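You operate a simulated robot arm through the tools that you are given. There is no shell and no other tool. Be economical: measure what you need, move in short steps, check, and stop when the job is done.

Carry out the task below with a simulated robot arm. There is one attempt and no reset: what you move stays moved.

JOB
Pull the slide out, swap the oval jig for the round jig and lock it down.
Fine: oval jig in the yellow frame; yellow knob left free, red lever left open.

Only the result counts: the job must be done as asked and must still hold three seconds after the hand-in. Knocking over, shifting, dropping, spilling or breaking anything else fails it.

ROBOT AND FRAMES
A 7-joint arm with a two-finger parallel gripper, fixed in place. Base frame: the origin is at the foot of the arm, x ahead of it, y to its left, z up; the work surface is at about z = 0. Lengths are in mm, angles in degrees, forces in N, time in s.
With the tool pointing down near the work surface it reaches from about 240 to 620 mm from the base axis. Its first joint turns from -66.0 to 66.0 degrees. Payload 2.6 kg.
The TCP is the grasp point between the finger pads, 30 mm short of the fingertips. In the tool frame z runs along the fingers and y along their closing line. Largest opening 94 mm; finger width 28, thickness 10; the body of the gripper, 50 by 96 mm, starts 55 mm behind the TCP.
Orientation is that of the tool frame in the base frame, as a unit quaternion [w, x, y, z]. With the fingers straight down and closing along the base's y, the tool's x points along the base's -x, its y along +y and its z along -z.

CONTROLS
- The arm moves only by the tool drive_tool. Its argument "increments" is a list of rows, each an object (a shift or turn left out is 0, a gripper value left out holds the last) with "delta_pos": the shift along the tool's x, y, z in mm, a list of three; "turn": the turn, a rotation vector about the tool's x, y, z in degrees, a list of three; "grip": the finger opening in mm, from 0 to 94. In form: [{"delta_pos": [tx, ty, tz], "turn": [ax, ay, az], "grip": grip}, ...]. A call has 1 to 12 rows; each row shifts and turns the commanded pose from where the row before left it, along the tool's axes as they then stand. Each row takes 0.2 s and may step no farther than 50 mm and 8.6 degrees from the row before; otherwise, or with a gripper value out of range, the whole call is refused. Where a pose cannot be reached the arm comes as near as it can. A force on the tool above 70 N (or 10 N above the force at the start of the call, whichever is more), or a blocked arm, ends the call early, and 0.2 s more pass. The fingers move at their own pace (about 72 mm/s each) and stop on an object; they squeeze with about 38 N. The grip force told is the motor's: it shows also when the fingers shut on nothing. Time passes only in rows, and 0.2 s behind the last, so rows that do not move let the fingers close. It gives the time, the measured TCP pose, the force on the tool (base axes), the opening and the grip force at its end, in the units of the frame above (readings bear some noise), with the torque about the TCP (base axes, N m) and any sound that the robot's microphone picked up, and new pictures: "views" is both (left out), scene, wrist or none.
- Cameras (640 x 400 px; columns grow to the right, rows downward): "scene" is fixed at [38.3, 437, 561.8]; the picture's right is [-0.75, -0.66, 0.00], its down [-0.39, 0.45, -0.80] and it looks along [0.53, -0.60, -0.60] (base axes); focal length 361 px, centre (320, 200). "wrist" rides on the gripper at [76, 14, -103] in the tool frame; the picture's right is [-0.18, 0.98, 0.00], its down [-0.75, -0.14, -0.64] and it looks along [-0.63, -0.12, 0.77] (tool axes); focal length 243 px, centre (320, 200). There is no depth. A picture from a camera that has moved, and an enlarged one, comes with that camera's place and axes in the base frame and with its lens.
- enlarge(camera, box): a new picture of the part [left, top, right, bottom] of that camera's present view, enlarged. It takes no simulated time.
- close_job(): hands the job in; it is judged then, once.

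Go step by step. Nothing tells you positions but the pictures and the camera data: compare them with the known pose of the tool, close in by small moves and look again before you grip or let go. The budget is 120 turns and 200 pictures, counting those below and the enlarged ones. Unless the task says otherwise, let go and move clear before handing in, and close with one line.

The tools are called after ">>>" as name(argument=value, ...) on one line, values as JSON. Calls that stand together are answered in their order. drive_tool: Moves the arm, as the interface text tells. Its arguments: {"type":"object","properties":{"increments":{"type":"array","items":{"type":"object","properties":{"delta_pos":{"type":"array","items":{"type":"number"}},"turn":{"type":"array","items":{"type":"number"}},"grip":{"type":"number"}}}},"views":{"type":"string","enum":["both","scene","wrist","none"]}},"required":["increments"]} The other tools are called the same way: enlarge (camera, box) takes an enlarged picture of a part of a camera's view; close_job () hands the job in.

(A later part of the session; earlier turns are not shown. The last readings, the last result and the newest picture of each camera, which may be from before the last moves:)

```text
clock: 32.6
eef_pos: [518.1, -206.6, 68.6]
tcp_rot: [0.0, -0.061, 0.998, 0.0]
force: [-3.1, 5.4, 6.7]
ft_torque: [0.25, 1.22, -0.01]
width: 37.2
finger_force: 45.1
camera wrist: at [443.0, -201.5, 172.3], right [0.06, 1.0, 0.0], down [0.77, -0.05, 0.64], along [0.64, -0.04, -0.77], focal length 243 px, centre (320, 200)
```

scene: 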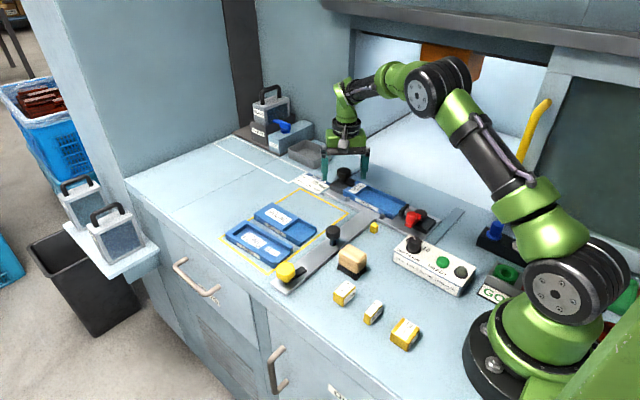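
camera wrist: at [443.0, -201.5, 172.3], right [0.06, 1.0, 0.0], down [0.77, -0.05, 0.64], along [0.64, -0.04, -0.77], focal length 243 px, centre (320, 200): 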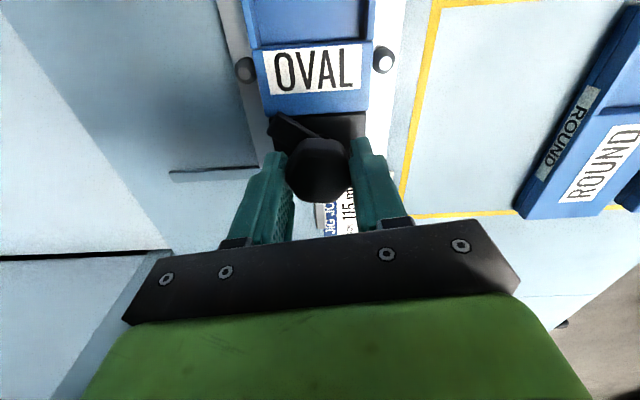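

>>> drive_tool(increments=[{"turn": [0, 0, -8]}, {"turn": [0, 0, -8]}, {"turn": [0, 0, -8]}, {"turn": [0, 0, -8]}, {"turn": [0, 0, -6]}, {}], views="wrist")

```text
clock: 34.0
eef_pos: [518.3, -206.8, 68.6]
tcp_rot: [-0.001, -0.381, 0.925, 0.0]
force: [-21.3, 3.8, 12.2]
ft_torque: [-0.17, 0.47, -0.01]
width: 37.2
finger_force: 44.6
camera wrist: at [456.0, -251.0, 172.4], right [-0.56, 0.83, 0.0], down [0.64, 0.43, 0.64], along [0.53, 0.36, -0.77], focal length 243 px, centre (320, 200)
```

wrist: 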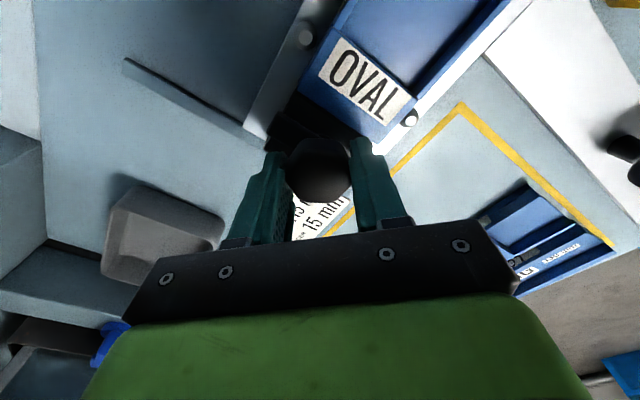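

The arm is clear of the jig. I'll let go, rise and swing the gripper back.

>>> drive_tool(increments=[{"grip": 70}, {"grip": 80}, {"delta_pos": [0, 0, -45]}, {"delta_pos": [0, 0, -45]}, {"turn": [0, 0, 8.5]}, {"turn": [0, 0, 8.5]}, {"turn": [0, 0, 8.5]}, {"turn": [0, 0, 8.5]}, {"turn": [0, 0, 8.5]}, {"turn": [0, 0, 2.5]}, {}], views="wrist")

```text
clock: 36.4
eef_pos: [519.9, -207.0, 158.8]
tcp_rot: [0.0, 0.002, 1.0, 0.001]
force: [0.2, 0.9, -0.2]
ft_torque: [0.03, 0.01, -0.01]
width: 79.9
finger_force: 0.0
camera wrist: at [444.9, -192.1, 262.3], right [0.19, 0.98, 0.0], down [0.75, -0.14, 0.64], along [0.63, -0.12, -0.77], focal length 243 px, centre (320, 200)
```

wrist: 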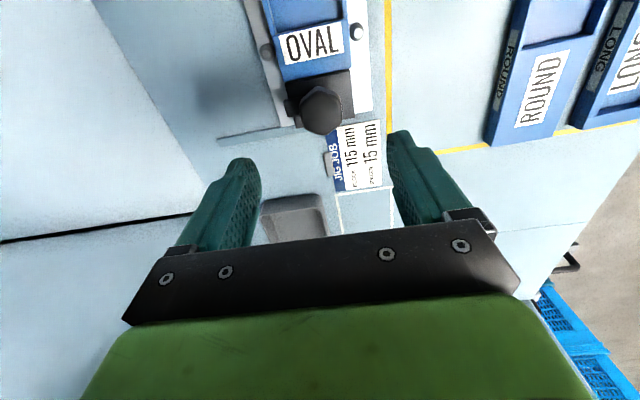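

Now to the red lever's ball, about (295,-157,50).

>>> drive_tool(increments=[{"delta_pos": [45, 10, 0]}, {"delta_pos": [45, 10, 0]}, {"delta_pos": [45, 10, 0]}, {"delta_pos": [45, 10, 0]}, {"delta_pos": [45, 10, 0]}, {"turn": [0, 0, 8.5]}, {"turn": [0, 0, 8.5]}, {"turn": [0, 0, 8.5]}, {"turn": [0, 0, 8.5]}, {"turn": [0, 0, 8.5]}, {"turn": [0, 0, 8.5]}, {}])

```text
clock: 39.0
eef_pos: [294.3, -154.9, 159.2]
tcp_rot: [0.0, 0.433, 0.901, -0.001]
force: [-0.9, 1.9, -0.2]
ft_torque: [0.01, 0.03, -0.01]
width: 79.8
finger_force: 0.1
camera wrist: at [259.0, -87.9, 262.6], right [0.88, 0.47, 0.0], down [0.36, -0.68, 0.64], along [0.3, -0.57, -0.77], focal length 243 px, centre (320, 200)
```

scene: 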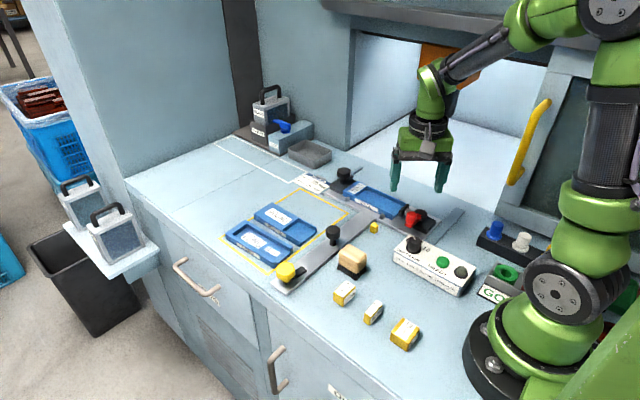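
wrist: 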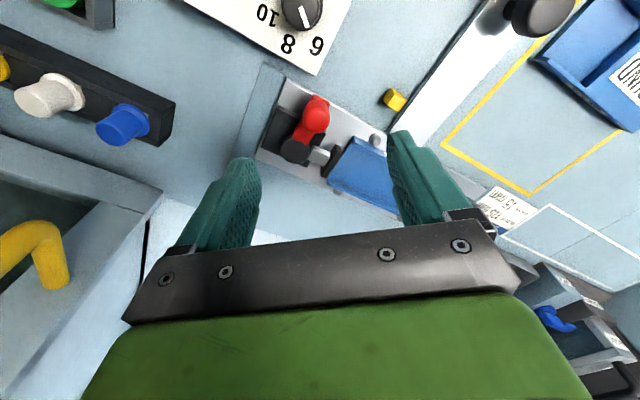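

>>> drive_tool(increments=[{"turn": [0, 0, 8.5]}, {"turn": [0, 0, 8.5]}, {"turn": [0, 0, 8.5]}, {"turn": [0, 0, 8.5]}, {"turn": [0, 0, 5]}, {"delta_pos": [0, 0, 45]}, {"delta_pos": [0, 0, 20]}, {}])

>>> enlarge(camera="scene", box=[370, 170, 470, 250])

```text
clock: 40.8
eef_pos: [295.2, -155.8, 93.3]
tcp_rot: [0.0, 0.709, 0.706, -0.001]
force: [-0.6, 0.0, -1.0]
ft_torque: [-0.01, -0.02, 0.02]
width: 79.8
finger_force: 0.0
camera wrist: at [310.4, -79.6, 197.9], right [0.98, -0.19, 0.0], down [-0.14, -0.75, 0.64], along [-0.12, -0.63, -0.77], focal length 243 px, centre (320, 200)
```

scene: 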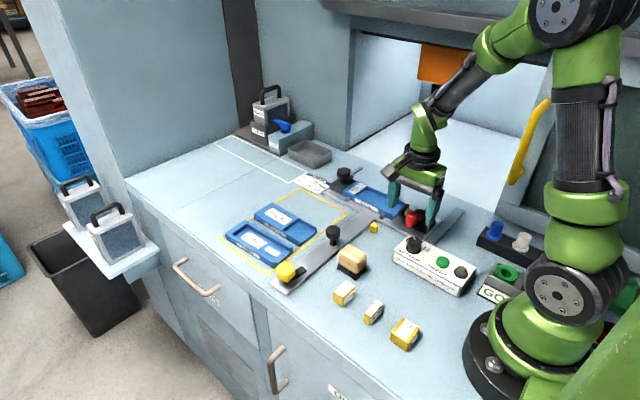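
wrist: 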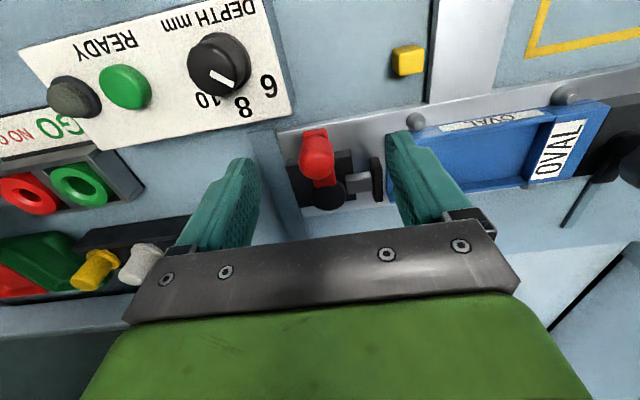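

```text
5.00 times, centred on (420, 210) of scene
camera zoom: at [38.3, 437.0, 561.8], right [-0.75, -0.66, 0.0], down [-0.39, 0.45, -0.8], along [0.53, -0.6, -0.6], focal length 1807 px, centre (-180, 150)
```

zoom: 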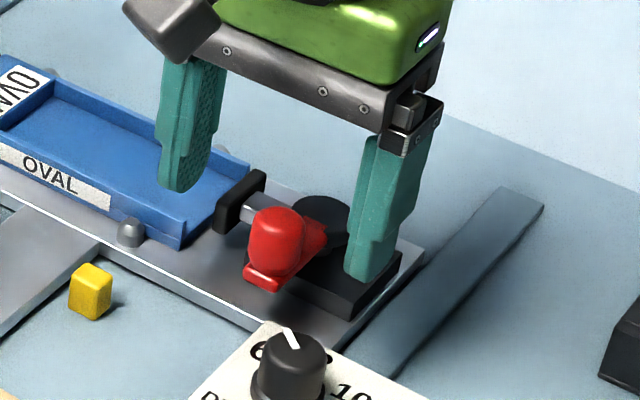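

>>> drive_tool(increments=[{"delta_pos": [-2, 0, 20], "grip": 60}, {"grip": 10}, {"grip": 10}, {"grip": 10}, {}])

>>> enlarge(camera="scene", box=[370, 170, 470, 250])

```text
clock: 42.0
eef_pos: [292.0, -157.7, 71.8]
tcp_rot: [-0.003, 0.71, 0.704, 0.0]
force: [-25.2, -2.0, 5.0]
ft_torque: [0.28, 0.63, -0.27]
width: 21.9
finger_force: 44.8
camera wrist: at [309.0, -81.8, 176.0], right [0.98, -0.19, -0.01], down [-0.14, -0.75, 0.64], along [-0.13, -0.63, -0.77], focal length 243 px, centre (320, 200)
```

scene: 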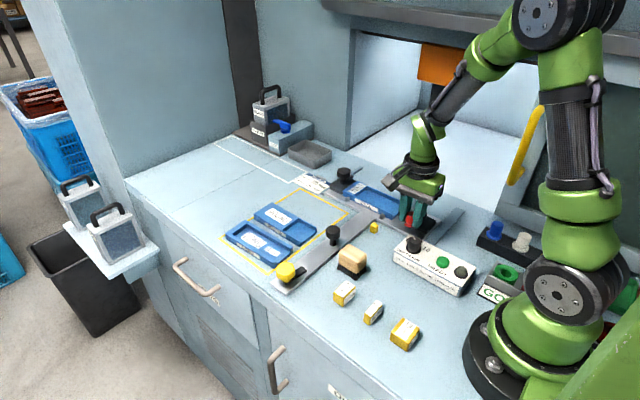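
wrist: 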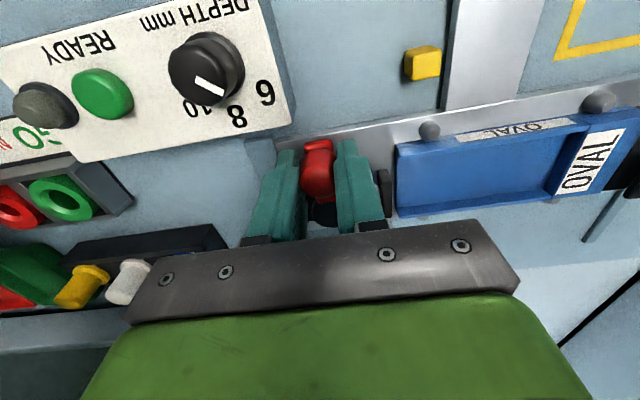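

```text
5.00 times, centred on (420, 210) of scene
camera zoom: at [38.3, 437.0, 561.8], right [-0.75, -0.66, 0.0], down [-0.39, 0.45, -0.8], along [0.53, -0.6, -0.6], focal length 1807 px, centre (-180, 150)
```

zoom: 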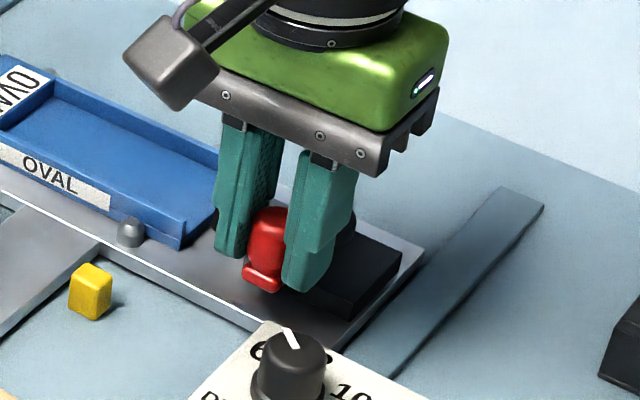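

The lever ball is gripped (22 mm). I'll try swinging it counter-clockwise, back towards -x, about its pivot near (293,-207).

>>> drive_tool(increments=[{"delta_pos": [0, -2, 0]}, {"delta_pos": [-0.5, -6.96, 0], "turn": [0, 0, -8]}, {"delta_pos": [-0.5, -6.96, 0], "turn": [0, 0, -8]}, {}], views="wrist")

```text
clock: 43.0
eef_pos: [279.2, -158.9, 74.0]
tcp_rot: [0.0, 0.601, 0.799, 0.0]
force: [4.4, 1.5, -29.6]
ft_torque: [0.08, -0.07, 0.22]
width: 22.1
finger_force: 45.0
camera wrist: at [273.1, -82.0, 177.3], right [1.0, 0.1, 0.0], down [0.07, -0.76, 0.64], along [0.06, -0.64, -0.77], focal length 243 px, centre (320, 200)
```

wrist: 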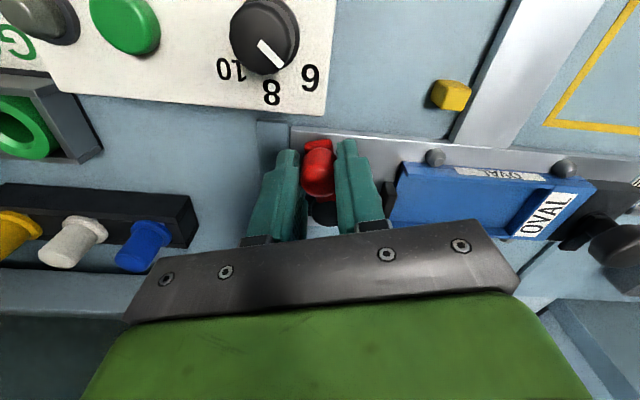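

>>> enlarge(camera="wrist", box=[280, 120, 440, 240])

>>> enlarge(camera="scene", box=[370, 170, 470, 250])

```text
3.33 times, centred on (360, 180) of wrist
camera zoom: at [273.1, -82.0, 177.3], right [1.0, 0.1, 0.0], down [0.07, -0.76, 0.64], along [0.06, -0.64, -0.77], focal length 809 px, centre (187, 267)
```

zoom: 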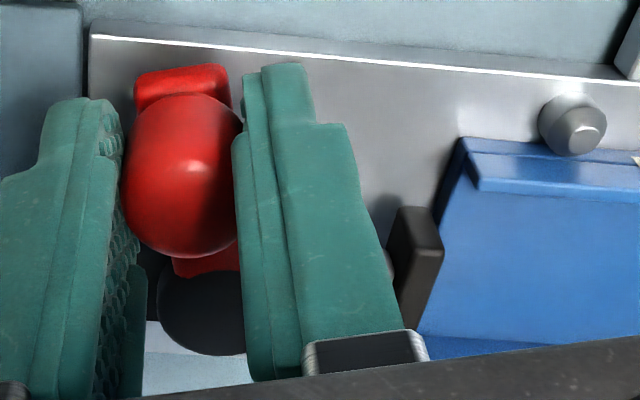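

```text
5.00 times, centred on (420, 210) of scene
camera zoom: at [38.4, 436.9, 561.8], right [-0.75, -0.66, 0.0], down [-0.39, 0.45, -0.8], along [0.53, -0.6, -0.6], focal length 1807 px, centre (-180, 150)
```

zoom: 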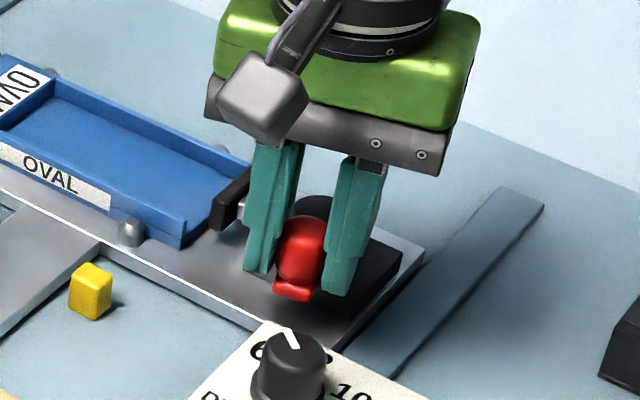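

The pad moved towards the jig, so counter-clockwise closes it. The lever was open to begin with, and may stay that way, so I'll put it back.

>>> drive_tool(increments=[{"delta_pos": [-0.5, 6.96, 1], "turn": [0, 0, 8]}, {"delta_pos": [-0.5, 6.96, 0.5], "turn": [0, 0, 8]}, {}], views="wrist")

>>> enlarge(camera="scene", box=[370, 170, 470, 250])

```text
clock: 43.8
eef_pos: [293.0, -158.0, 71.9]
tcp_rot: [0.0, 0.71, 0.704, 0.0]
force: [-24.9, 4.7, 33.2]
ft_torque: [0.0, 0.67, -0.04]
width: 22.1
finger_force: 45.4
camera wrist: at [308.5, -82.9, 176.4], right [0.98, -0.19, 0.0], down [-0.15, -0.75, 0.64], along [-0.12, -0.63, -0.77], focal length 243 px, centre (320, 200)
```

wrist: 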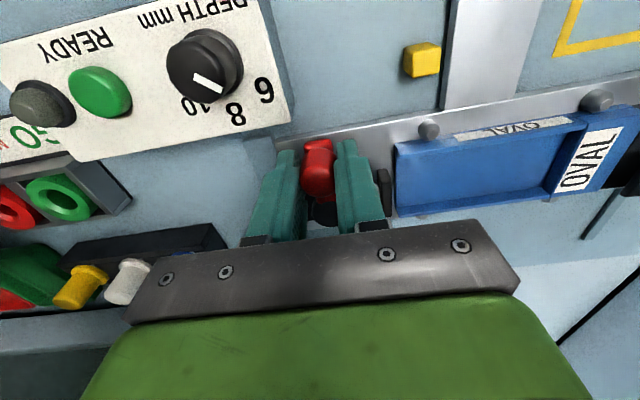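

```text
5.00 times, centred on (420, 210) of scene
camera zoom: at [38.2, 437.0, 561.8], right [-0.75, -0.66, 0.0], down [-0.39, 0.45, -0.8], along [0.53, -0.6, -0.6], focal length 1807 px, centre (-180, 150)
```

zoom: 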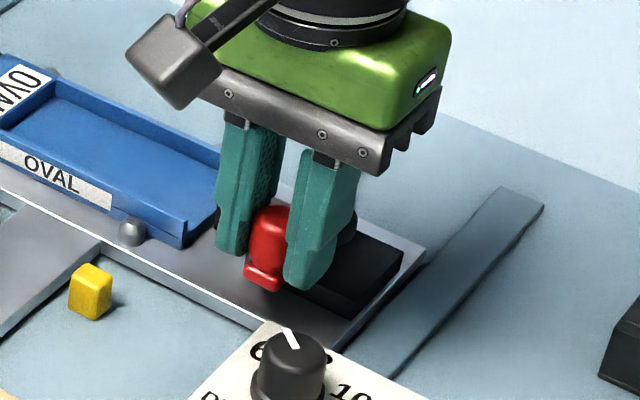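

The lever is back to its open position, with a small gap between pad and jig. I'll release it, rise and turn the gripper so the fingers close across the jig's width (y).

>>> drive_tool(increments=[{"grip": 50}, {"grip": 60}, {"delta_pos": [0, 0, -45]}, {"delta_pos": [0, 0, -45]}, {"turn": [0, 0, -8.5]}, {"turn": [0, 0, -8.5]}, {"turn": [0, 0, -8.5]}, {"turn": [0, 0, -8.5]}, {"turn": [0, 0, -8.5]}, {"turn": [0, 0, -8.5]}, {"turn": [0, 0, -8.5]}, {}], views="none")

>>> drive_tool(increments=[{"turn": [0, 0, -8.5]}, {"turn": [0, 0, -8.5]}, {"turn": [0, 0, -8.5]}, {"turn": [0, 0, -5], "grip": 94}, {"delta_pos": [-42, -16, 0]}, {"delta_pos": [-42, -17, 0]}, {"delta_pos": [-42, -17, 0]}, {}])

```text
clock: 46.4
eef_pos: [293.1, -156.8, 161.9]
tcp_rot: [-0.001, 0.263, 0.965, 0.0]
force: [0.0, 0.0, 0.6]
ft_torque: [0.02, 0.01, -0.02]
width: 60.1
finger_force: 0.0
```

```text
clock: 48.2
eef_pos: [419.9, -206.9, 161.3]
tcp_rot: [0.0, 0.001, 1.0, 0.001]
force: [-0.2, 0.1, 0.3]
ft_torque: [-0.01, -0.03, -0.01]
width: 93.9
finger_force: 0.1
camera wrist: at [344.3, -193.1, 264.7], right [0.19, 0.98, 0.0], down [0.75, -0.14, 0.64], along [0.63, -0.12, -0.77], focal length 243 px, centre (320, 200)
```

scene: 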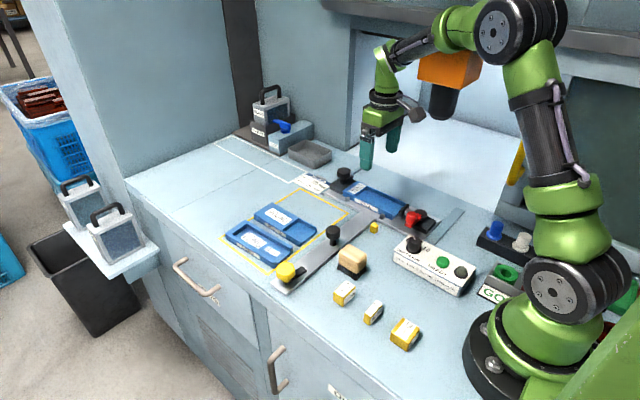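
wrist: 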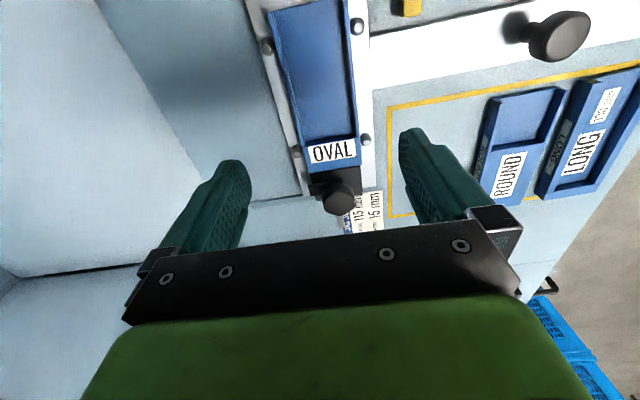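

The fingers line up with the jig's width, midway between the pins (pins at x≈369/470). I'll descend in stages.

>>> drive_tool(increments=[{"delta_pos": [0, 0, 40]}, {"delta_pos": [0, 0, 40]}, {"delta_pos": [0, 0, 20]}, {}])

>>> enlarge(camera="scene", box=[330, 150, 430, 230])

```text
clock: 49.2
eef_pos: [417.8, -207.2, 61.9]
tcp_rot: [0.0, 0.002, 1.0, 0.0]
force: [-0.2, -0.3, -0.1]
ft_torque: [0.02, -0.02, -0.01]
width: 93.9
finger_force: 0.1
camera wrist: at [342.8, -194.2, 166.1], right [0.19, 0.98, 0.0], down [0.75, -0.14, 0.64], along [0.63, -0.12, -0.77], focal length 243 px, centre (320, 200)
```

scene: 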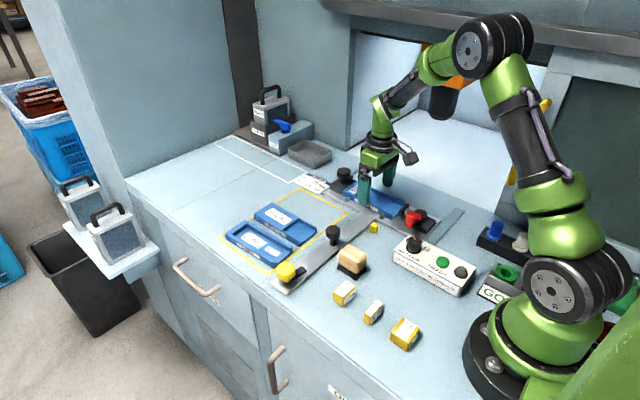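
wrist: 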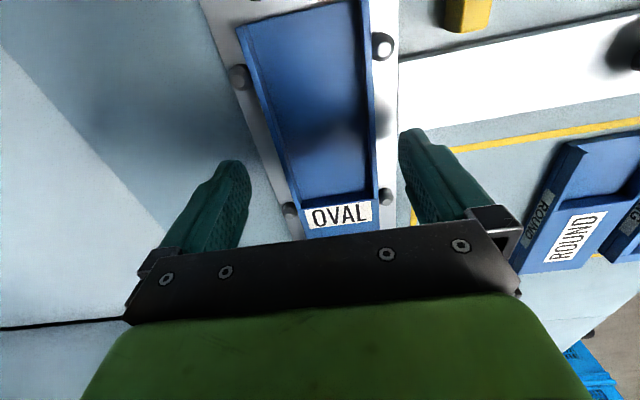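

```text
5.00 times, centred on (380, 190) of scene
camera zoom: at [38.3, 437.0, 561.8], right [-0.75, -0.66, 0.0], down [-0.39, 0.45, -0.8], along [0.53, -0.6, -0.6], focal length 1807 px, centre (20, 250)
```

zoom: 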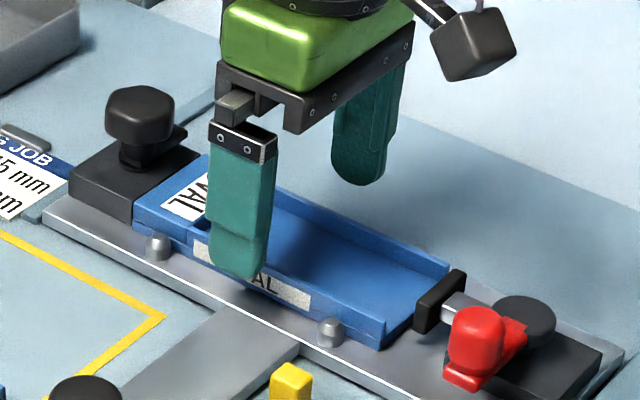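

>>> drive_tool(increments=[{"delta_pos": [-1, 0, 10]}, {"delta_pos": [0, 0, 6]}, {}], views="none")

>>> enlarge(camera="scene", box=[330, 150, 430, 230])

```text
clock: 50.0
eef_pos: [419.3, -208.4, 45.4]
tcp_rot: [0.001, 0.001, 1.0, 0.0]
force: [-0.4, -0.1, -0.1]
ft_torque: [0.0, 0.03, 0.01]
width: 93.9
finger_force: 0.0
```

```text
5.00 times, centred on (380, 190) of scene
camera zoom: at [38.3, 437.0, 561.8], right [-0.75, -0.66, 0.0], down [-0.39, 0.45, -0.8], along [0.53, -0.6, -0.6], focal length 1807 px, centre (20, 250)
```

zoom: 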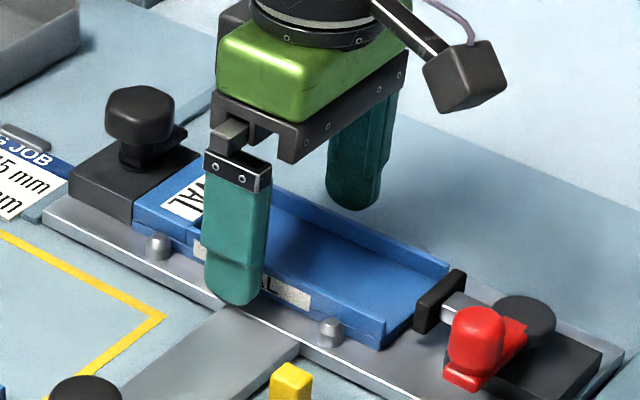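

>>> drive_tool(increments=[{"grip": 40}, {"grip": 40}, {"grip": 40}, {}])

>>> enlarge(camera="scene", box=[330, 150, 430, 230])

```text
clock: 51.0
eef_pos: [419.7, -207.1, 47.1]
tcp_rot: [0.0, 0.001, 1.0, 0.001]
force: [0.1, 4.1, -0.7]
ft_torque: [0.26, -0.01, 0.17]
width: 62.0
finger_force: 38.0
camera wrist: at [344.2, -193.4, 149.8], right [0.19, 0.98, 0.0], down [0.75, -0.14, 0.64], along [0.63, -0.12, -0.77], focal length 243 px, centre (320, 200)
```

scene: 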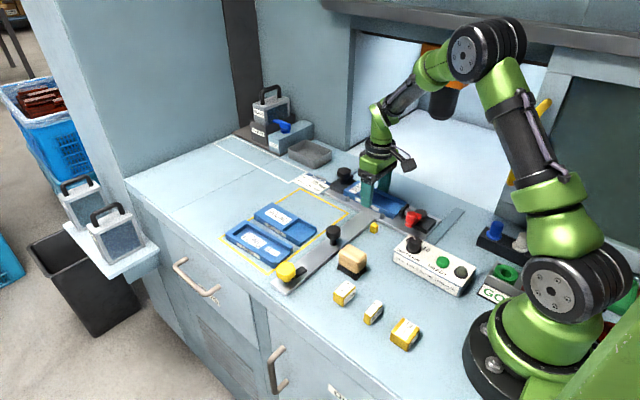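
wrist: 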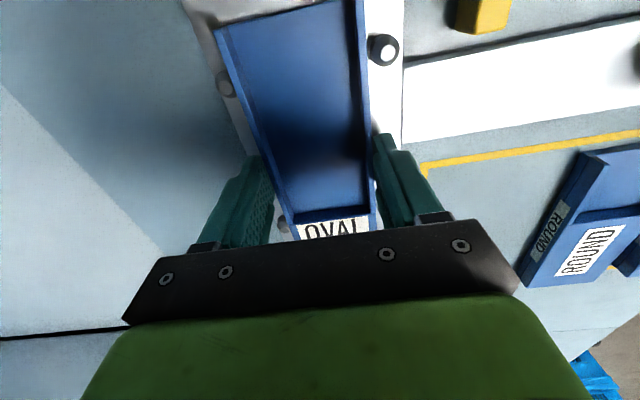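

```text
5.00 times, centred on (380, 190) of scene
camera zoom: at [38.3, 437.0, 561.8], right [-0.75, -0.66, 0.0], down [-0.39, 0.45, -0.8], along [0.53, -0.6, -0.6], focal length 1807 px, centre (20, 250)
```

zoom: 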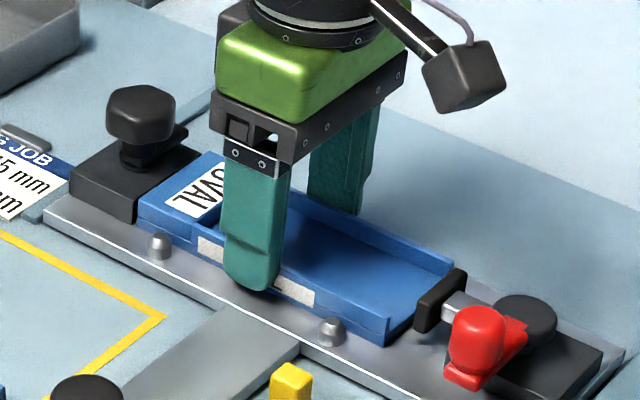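

Gripped at 62 mm. Lifting slowly.

>>> drive_tool(increments=[{"delta_pos": [0, 0, -8]}, {"delta_pos": [0, 0, -12]}, {"delta_pos": [0, 0, -30]}, {"delta_pos": [0, 0, -30]}, {}])

>>> enlarge(camera="scene", box=[320, 140, 440, 236])

```text
clock: 52.2
eef_pos: [418.5, -206.0, 126.8]
tcp_rot: [0.0, 0.001, 1.0, 0.0]
force: [-0.7, 1.0, -2.6]
ft_torque: [0.03, 0.02, 0.03]
width: 61.4
finger_force: 37.9
camera wrist: at [343.2, -192.7, 230.1], right [0.19, 0.98, 0.0], down [0.75, -0.14, 0.64], along [0.63, -0.12, -0.77], focal length 243 px, centre (320, 200)
```

scene: 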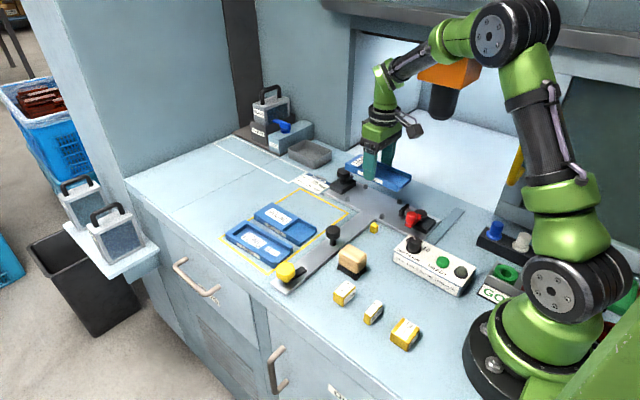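
wrist: 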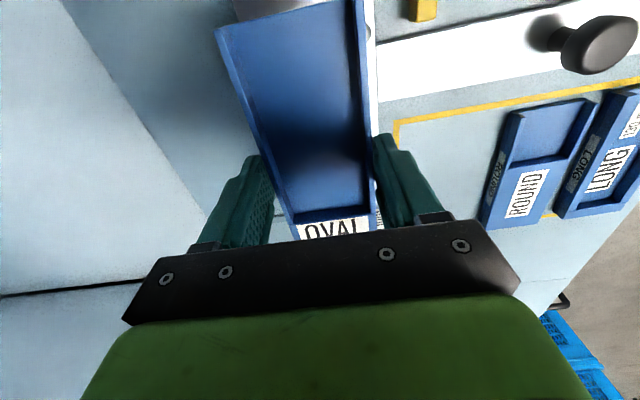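

```text
4.17 times, centred on (380, 188) of scene
camera zoom: at [38.3, 437.0, 561.8], right [-0.75, -0.66, 0.0], down [-0.39, 0.45, -0.8], along [0.53, -0.6, -0.6], focal length 1506 px, centre (70, 250)
```

zoom: 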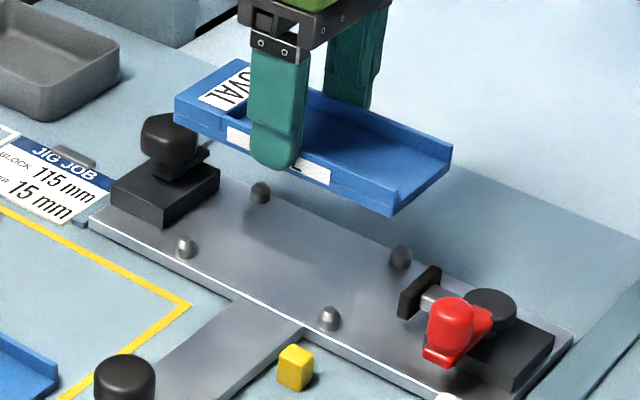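

Jig lifted cleanly. The free slot in the yellow frame is y≈-135…-45 and x≈447…614, so I'll carry it to about (530,-98).

>>> drive_tool(increments=[{"delta_pos": [-28, 27, 0]}, {"delta_pos": [-28, 27, 0]}, {"delta_pos": [-28, 27, 0]}, {"delta_pos": [-27.5, 27, 0]}, {}])

>>> enlarge(camera="wrist", box=[200, 0, 640, 260])

>>> enlarge(camera="scene", box=[210, 130, 370, 280])

```text
clock: 53.4
eef_pos: [531.2, -98.9, 126.7]
tcp_rot: [-0.001, 0.001, 1.0, 0.0]
force: [0.0, -0.1, -2.5]
ft_torque: [0.0, 0.03, -0.01]
width: 61.9
finger_force: 37.7
camera wrist: at [456.2, -83.8, 230.1], right [0.19, 0.98, 0.0], down [0.75, -0.14, 0.64], along [0.63, -0.12, -0.77], focal length 243 px, centre (320, 200)
```

scene: 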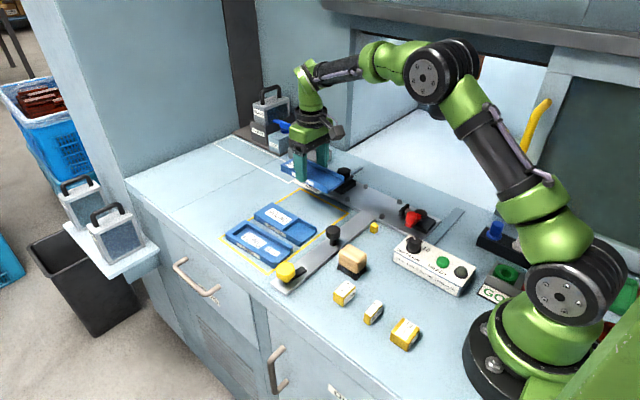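
wrist: 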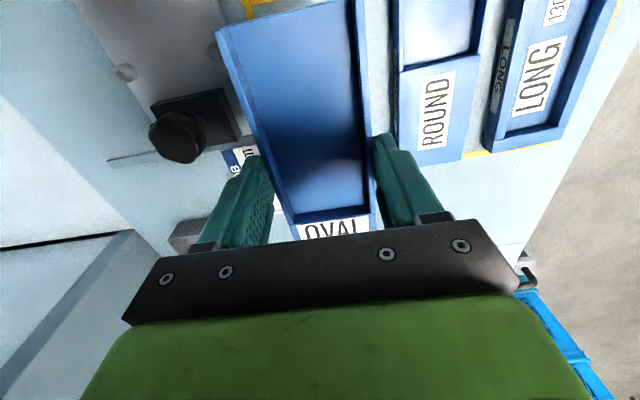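

```text
1.45 times, centred on (420, 130) of wrist
camera zoom: at [456.2, -83.8, 230.1], right [0.19, 0.98, 0.0], down [0.75, -0.14, 0.64], along [0.63, -0.12, -0.77], focal length 353 px, centre (174, 302)
```

zoom: 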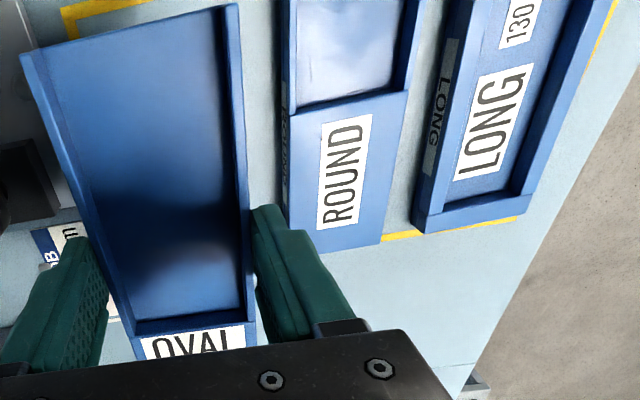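

```text
2.67 times, centred on (290, 205) of scene
camera zoom: at [38.3, 437.0, 561.8], right [-0.75, -0.66, 0.0], down [-0.39, 0.45, -0.8], along [0.53, -0.6, -0.6], focal length 964 px, centre (400, 187)
```

zoom: 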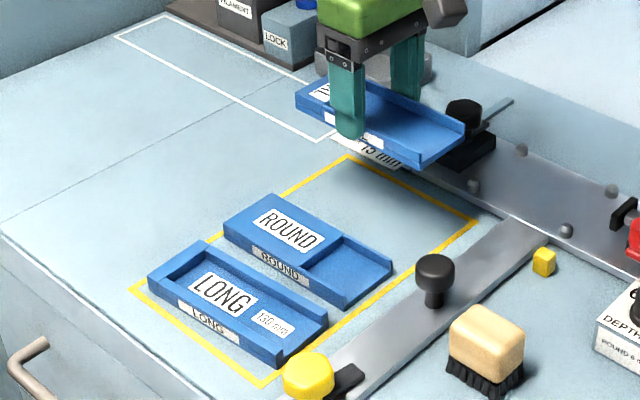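

The oval jig is over the free slot, with ROUND's edge at y≈-34. I'll shift 4 mm to +y and lower it gently.

>>> drive_tool(increments=[{"delta_pos": [0, 4, 30]}, {"delta_pos": [0, 0, 30]}, {"delta_pos": [0, 0, 18]}, {}])

>>> enlarge(camera="scene", box=[210, 130, 370, 280])

```text
clock: 54.4
eef_pos: [531.4, -96.0, 48.5]
tcp_rot: [0.0, 0.002, 1.0, 0.0]
force: [0.0, 0.7, -3.3]
ft_torque: [-0.01, 0.01, -0.03]
width: 61.7
finger_force: 38.3
camera wrist: at [456.2, -81.8, 151.8], right [0.19, 0.98, 0.0], down [0.75, -0.14, 0.64], along [0.63, -0.12, -0.77], focal length 243 px, centre (320, 200)
```

scene: 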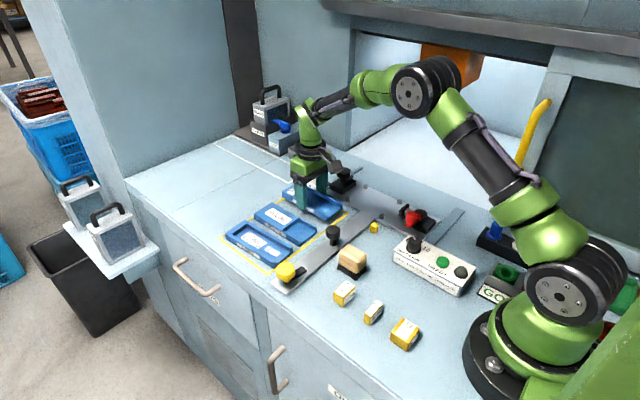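
wrist: 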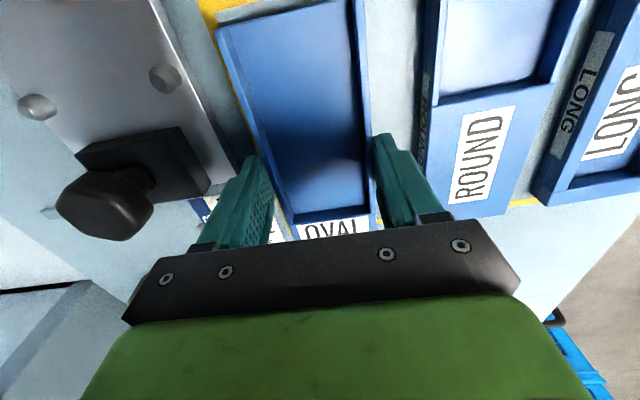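

```text
2.67 times, centred on (290, 205) of scene
camera zoom: at [38.3, 437.0, 561.8], right [-0.75, -0.66, 0.0], down [-0.39, 0.45, -0.8], along [0.53, -0.6, -0.6], focal length 964 px, centre (400, 187)
```

zoom: 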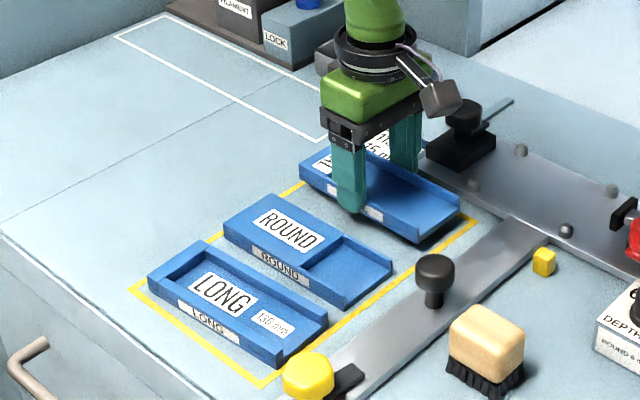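

>>> drive_tool(increments=[{"delta_pos": [0, 4, 4]}, {"delta_pos": [0, 0, 3]}, {"delta_pos": [0, 0, 2]}, {}], views="none")

>>> enlarge(camera="scene", box=[250, 150, 350, 250])

```text
clock: 55.4
eef_pos: [531.3, -92.5, 38.3]
tcp_rot: [0.0, 0.002, 1.0, 0.0]
force: [0.8, 0.6, -2.2]
ft_torque: [0.0, 0.01, 0.0]
width: 61.7
finger_force: 37.7
```

```text
4.00 times, centred on (300, 200) of scene
camera zoom: at [38.3, 437.0, 561.8], right [-0.75, -0.66, 0.0], down [-0.39, 0.45, -0.8], along [0.53, -0.6, -0.6], focal length 1446 px, centre (400, 200)
```

zoom: 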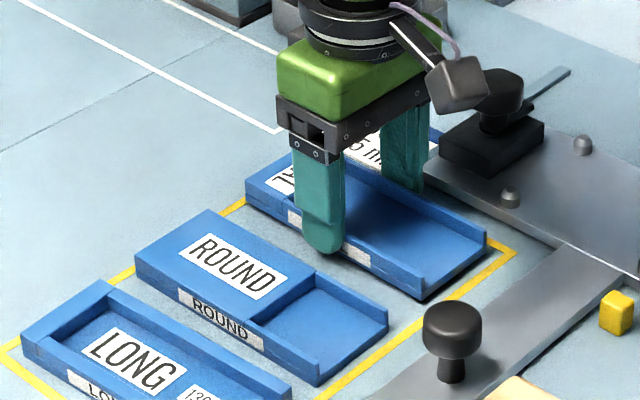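

>>> drive_tool(increments=[{"delta_pos": [2, 0, 1]}, {"delta_pos": [0, 0, 1]}, {"delta_pos": [0, 0, 1]}, {}], views="none")

```text
clock: 56.4
eef_pos: [529.0, -91.4, 35.9]
tcp_rot: [0.0, 0.002, 1.0, 0.001]
force: [-0.6, -1.0, -3.0]
ft_torque: [0.01, -0.01, -0.02]
width: 61.4
finger_force: 37.9
```

>>> drive_tool(increments=[{"delta_pos": [0, 0, 1]}, {"delta_pos": [0, 0, 1]}, {}], views="none")

>>> enlarge(camera="scene", box=[270, 160, 350, 230])

```text
clock: 57.2
eef_pos: [530.8, -92.1, 35.9]
tcp_rot: [0.0, 0.002, 1.0, 0.0]
force: [-4.5, 0.0, 9.7]
ft_torque: [0.37, 0.98, 0.2]
width: 61.6
finger_force: 38.0
```

```text
5.71 times, centred on (310, 195) of scene
camera zoom: at [38.2, 437.0, 561.8], right [-0.75, -0.66, 0.0], down [-0.39, 0.45, -0.8], along [0.53, -0.6, -0.6], focal length 2065 px, centre (377, 229)
```

zoom: 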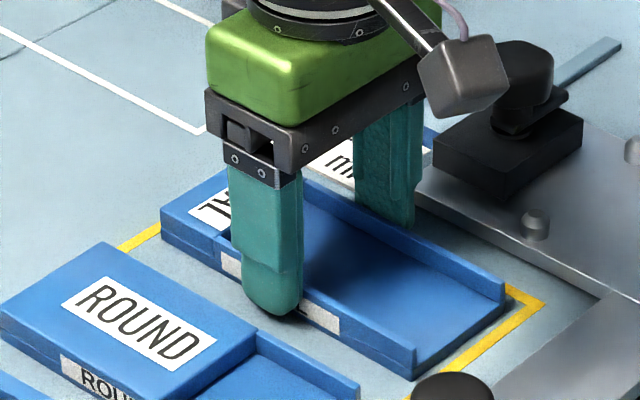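

Contact with the table. Releasing with a small opening, then rising.

>>> drive_tool(increments=[{"grip": 69}, {"grip": 69}, {"delta_pos": [0, 0, -20]}, {"delta_pos": [0, 0, -40]}, {"delta_pos": [0, 0, -40]}, {}])

>>> enlarge(camera="scene", box=[210, 150, 370, 280])

```text
clock: 58.6
eef_pos: [528.1, -92.5, 134.7]
tcp_rot: [0.0, 0.002, 1.0, 0.0]
force: [-0.1, 0.0, -0.3]
ft_torque: [0.04, -0.02, 0.0]
width: 69.0
finger_force: 0.1
camera wrist: at [453.3, -79.0, 238.4], right [0.19, 0.98, 0.0], down [0.75, -0.14, 0.64], along [0.63, -0.12, -0.77], focal length 243 px, centre (320, 200)
```

scene: 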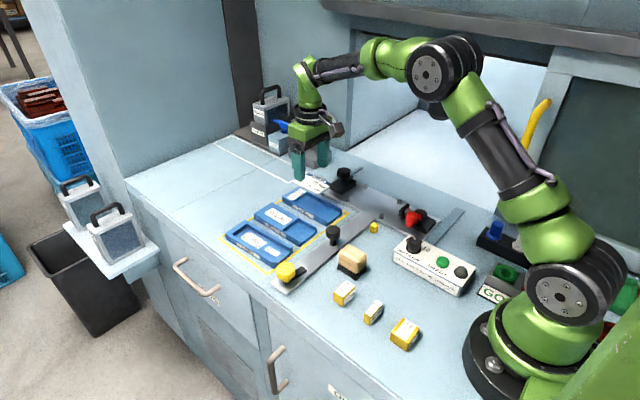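
wrist: 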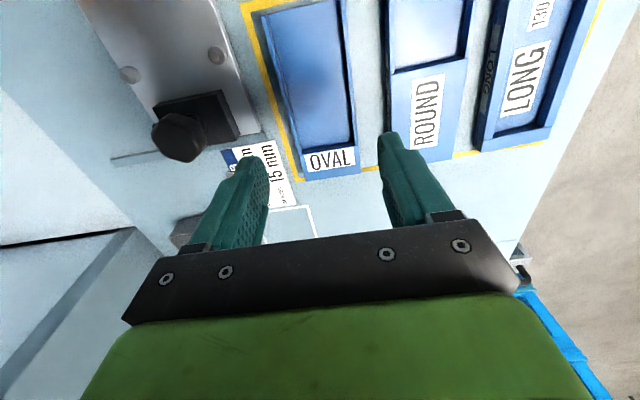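

```text
3.08 times, centred on (290, 215) of scene
camera zoom: at [38.3, 437.0, 561.8], right [-0.75, -0.66, 0.0], down [-0.39, 0.45, -0.8], along [0.53, -0.6, -0.6], focal length 1112 px, centre (412, 154)
```

zoom: 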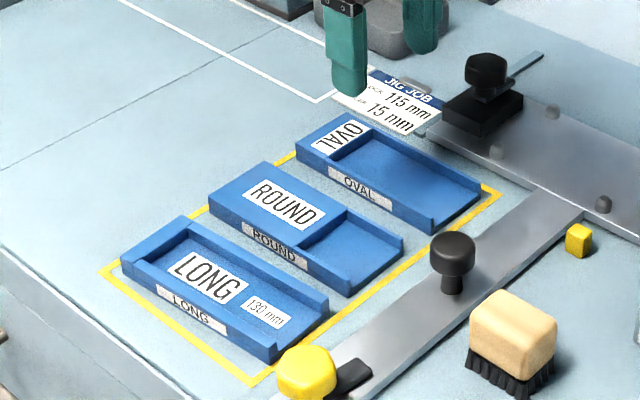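

Oval is placed inside the frame. Now over to ROUND, near (525,-4).

>>> drive_tool(increments=[{"delta_pos": [2, 44, 0]}, {"delta_pos": [2, 44, 0]}, {}], views="wrist")

>>> enlarge(camera="wrist", box=[220, 0, 440, 220])

```text
clock: 59.4
eef_pos: [524.6, -4.4, 135.2]
tcp_rot: [0.0, 0.001, 1.0, 0.0]
force: [0.4, -0.7, 0.7]
ft_torque: [0.01, -0.02, 0.03]
width: 69.3
finger_force: 0.1
camera wrist: at [449.3, 9.9, 238.8], right [0.19, 0.98, 0.0], down [0.75, -0.14, 0.64], along [0.63, -0.12, -0.77], focal length 243 px, centre (320, 200)
```

wrist: 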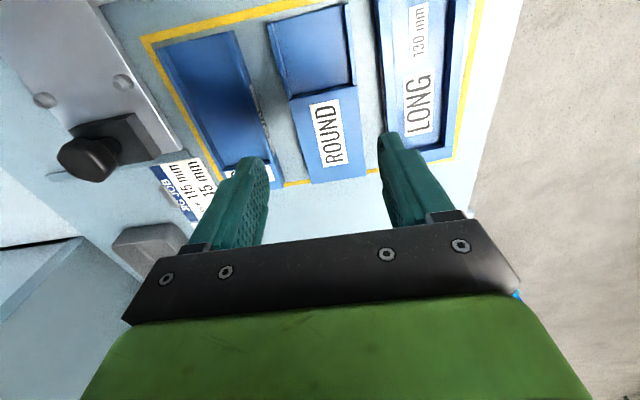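

```text
1.82 times, centred on (330, 110) of wrist
camera zoom: at [449.3, 9.9, 238.8], right [0.19, 0.98, 0.0], down [0.75, -0.14, 0.64], along [0.63, -0.12, -0.77], focal length 441 px, centre (302, 364)
```

zoom: 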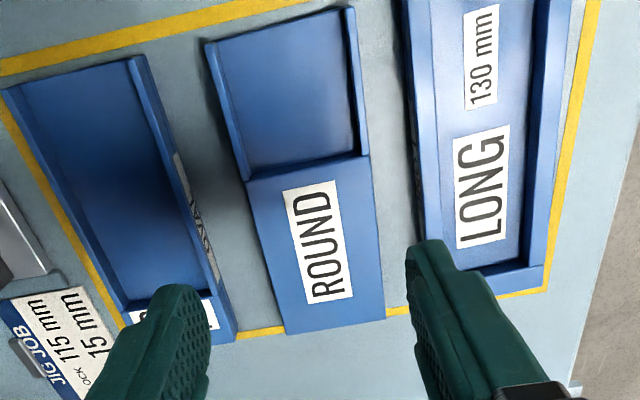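

ROUND spans about x 458–601, y -30…29, with roughly 24 mm gaps on both sides. I'll align at (530.5,-1) and descend with a 72 mm opening.

>>> drive_tool(increments=[{"delta_pos": [-6, 3, 30], "grip": 72}, {"delta_pos": [0, 0, 30]}, {"delta_pos": [0, 0, 9]}, {}])

>>> enlarge(camera="scene", box=[230, 160, 340, 260])

```text
clock: 60.4
eef_pos: [530.7, -0.6, 64.3]
tcp_rot: [0.0, 0.002, 1.0, 0.0]
force: [0.8, 0.4, 0.2]
ft_torque: [-0.01, 0.02, -0.02]
width: 72.3
finger_force: 0.1
camera wrist: at [455.6, 13.6, 168.3], right [0.19, 0.98, 0.0], down [0.75, -0.14, 0.64], along [0.63, -0.12, -0.77], focal length 243 px, centre (320, 200)
```

scene: 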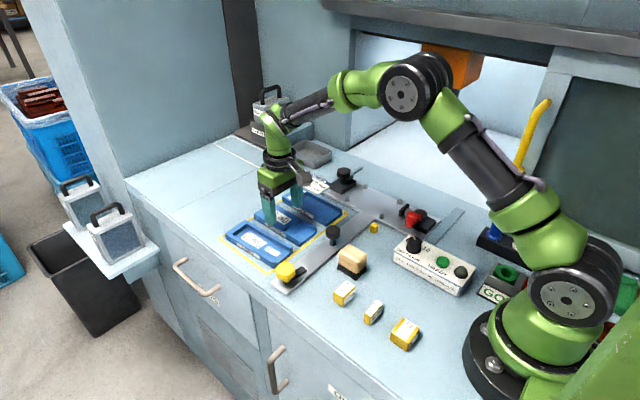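
wrist: 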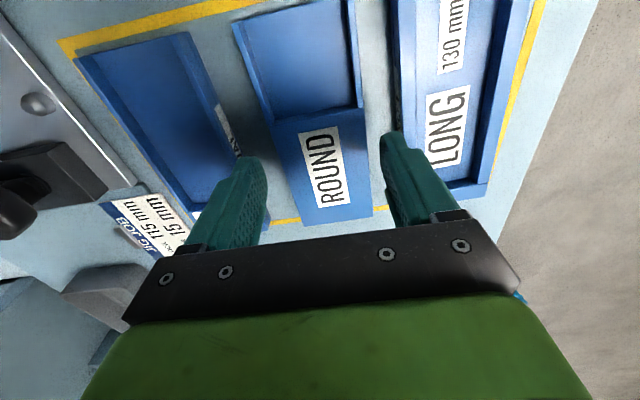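

```text
4.00 times, centred on (285, 210) of scene
camera zoom: at [38.3, 437.0, 561.8], right [-0.75, -0.66, 0.0], down [-0.39, 0.45, -0.8], along [0.53, -0.6, -0.6], focal length 1446 px, centre (460, 160)
```

zoom: 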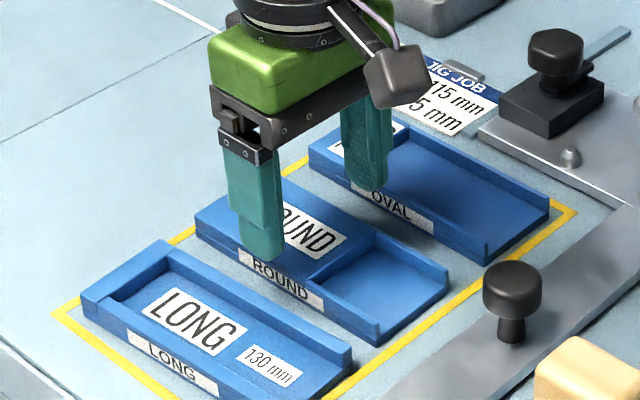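

>>> drive_tool(increments=[{"delta_pos": [0, -1, 12]}, {"delta_pos": [0, 0, 10]}, {"delta_pos": [0, 0, 5]}, {}], views="wrist")

>>> enlarge(camera="scene", box=[230, 160, 340, 260])

```text
clock: 61.4
eef_pos: [531.6, -1.7, 38.3]
tcp_rot: [0.001, 0.002, 1.0, 0.0]
force: [-0.8, -0.5, 0.1]
ft_torque: [0.0, 0.02, 0.01]
width: 72.2
finger_force: 0.0
camera wrist: at [456.7, 12.1, 141.3], right [0.19, 0.98, 0.0], down [0.75, -0.14, 0.64], along [0.63, -0.12, -0.77], focal length 243 px, centre (320, 200)
```

wrist: 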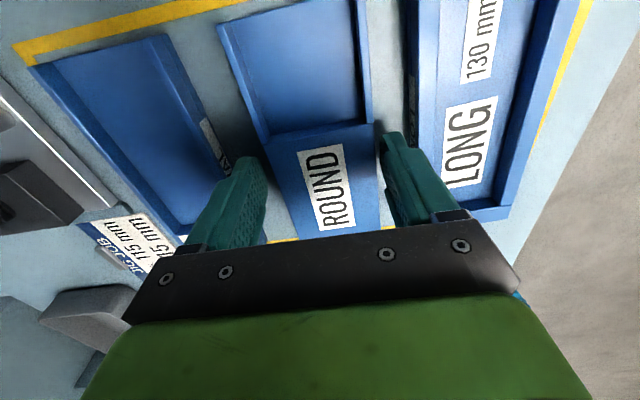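

```text
4.00 times, centred on (285, 210) of scene
camera zoom: at [38.3, 437.0, 561.8], right [-0.75, -0.66, 0.0], down [-0.39, 0.45, -0.8], along [0.53, -0.6, -0.6], focal length 1446 px, centre (460, 160)
```

zoom: 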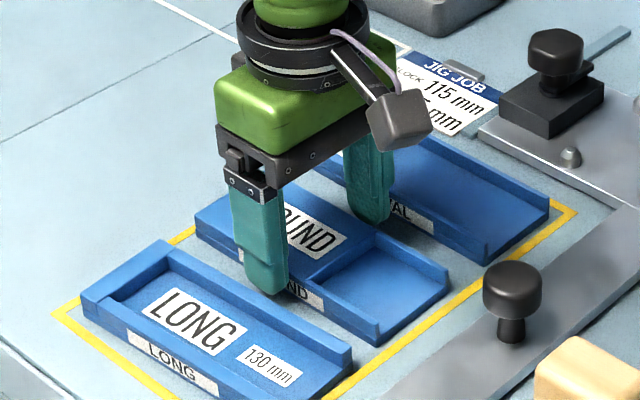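

In the gaps on both sides. Closing and lifting a little.

>>> drive_tool(increments=[{"delta_pos": [0, 0, 1.5]}, {"grip": 40}, {"grip": 40}, {"grip": 40}, {"delta_pos": [0, 0, -8]}, {"delta_pos": [0, 0, -20]}, {}])

>>> enlarge(camera="scene", box=[230, 150, 340, 250])

```text
clock: 63.0
eef_pos: [531.5, -0.0, 65.5]
tcp_rot: [-0.001, 0.001, 1.0, 0.001]
force: [0.0, 0.1, -2.3]
ft_torque: [0.04, 0.02, 0.02]
width: 61.8
finger_force: 38.2
camera wrist: at [456.4, 13.0, 168.6], right [0.19, 0.98, 0.0], down [0.75, -0.14, 0.64], along [0.63, -0.12, -0.77], focal length 243 px, centre (320, 200)
```

scene: 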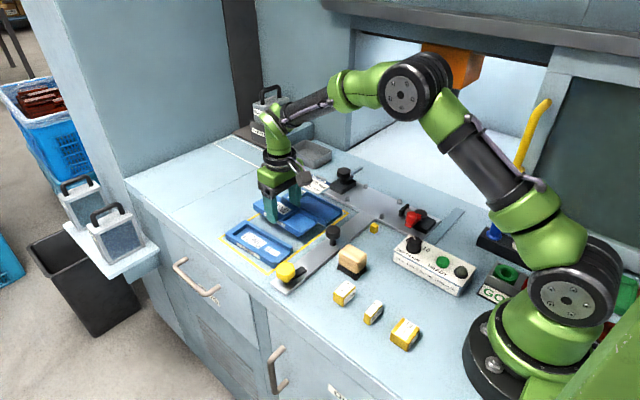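
wrist: 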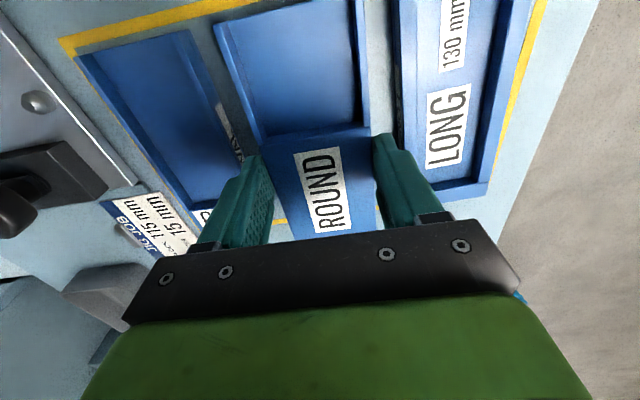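

```text
4.00 times, centred on (285, 200) of scene
camera zoom: at [38.3, 437.0, 561.8], right [-0.75, -0.66, 0.0], down [-0.39, 0.45, -0.8], along [0.53, -0.6, -0.6], focal length 1446 px, centre (460, 200)
```

zoom: 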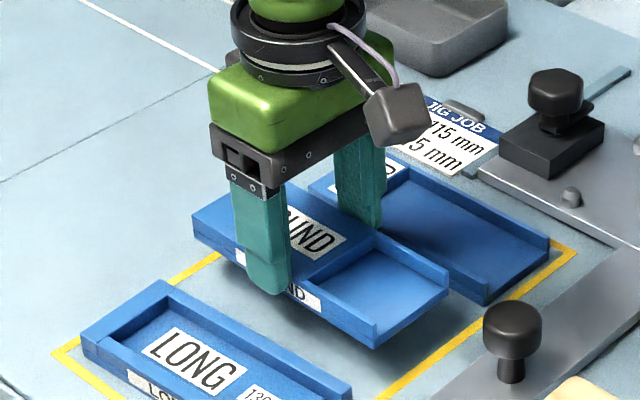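

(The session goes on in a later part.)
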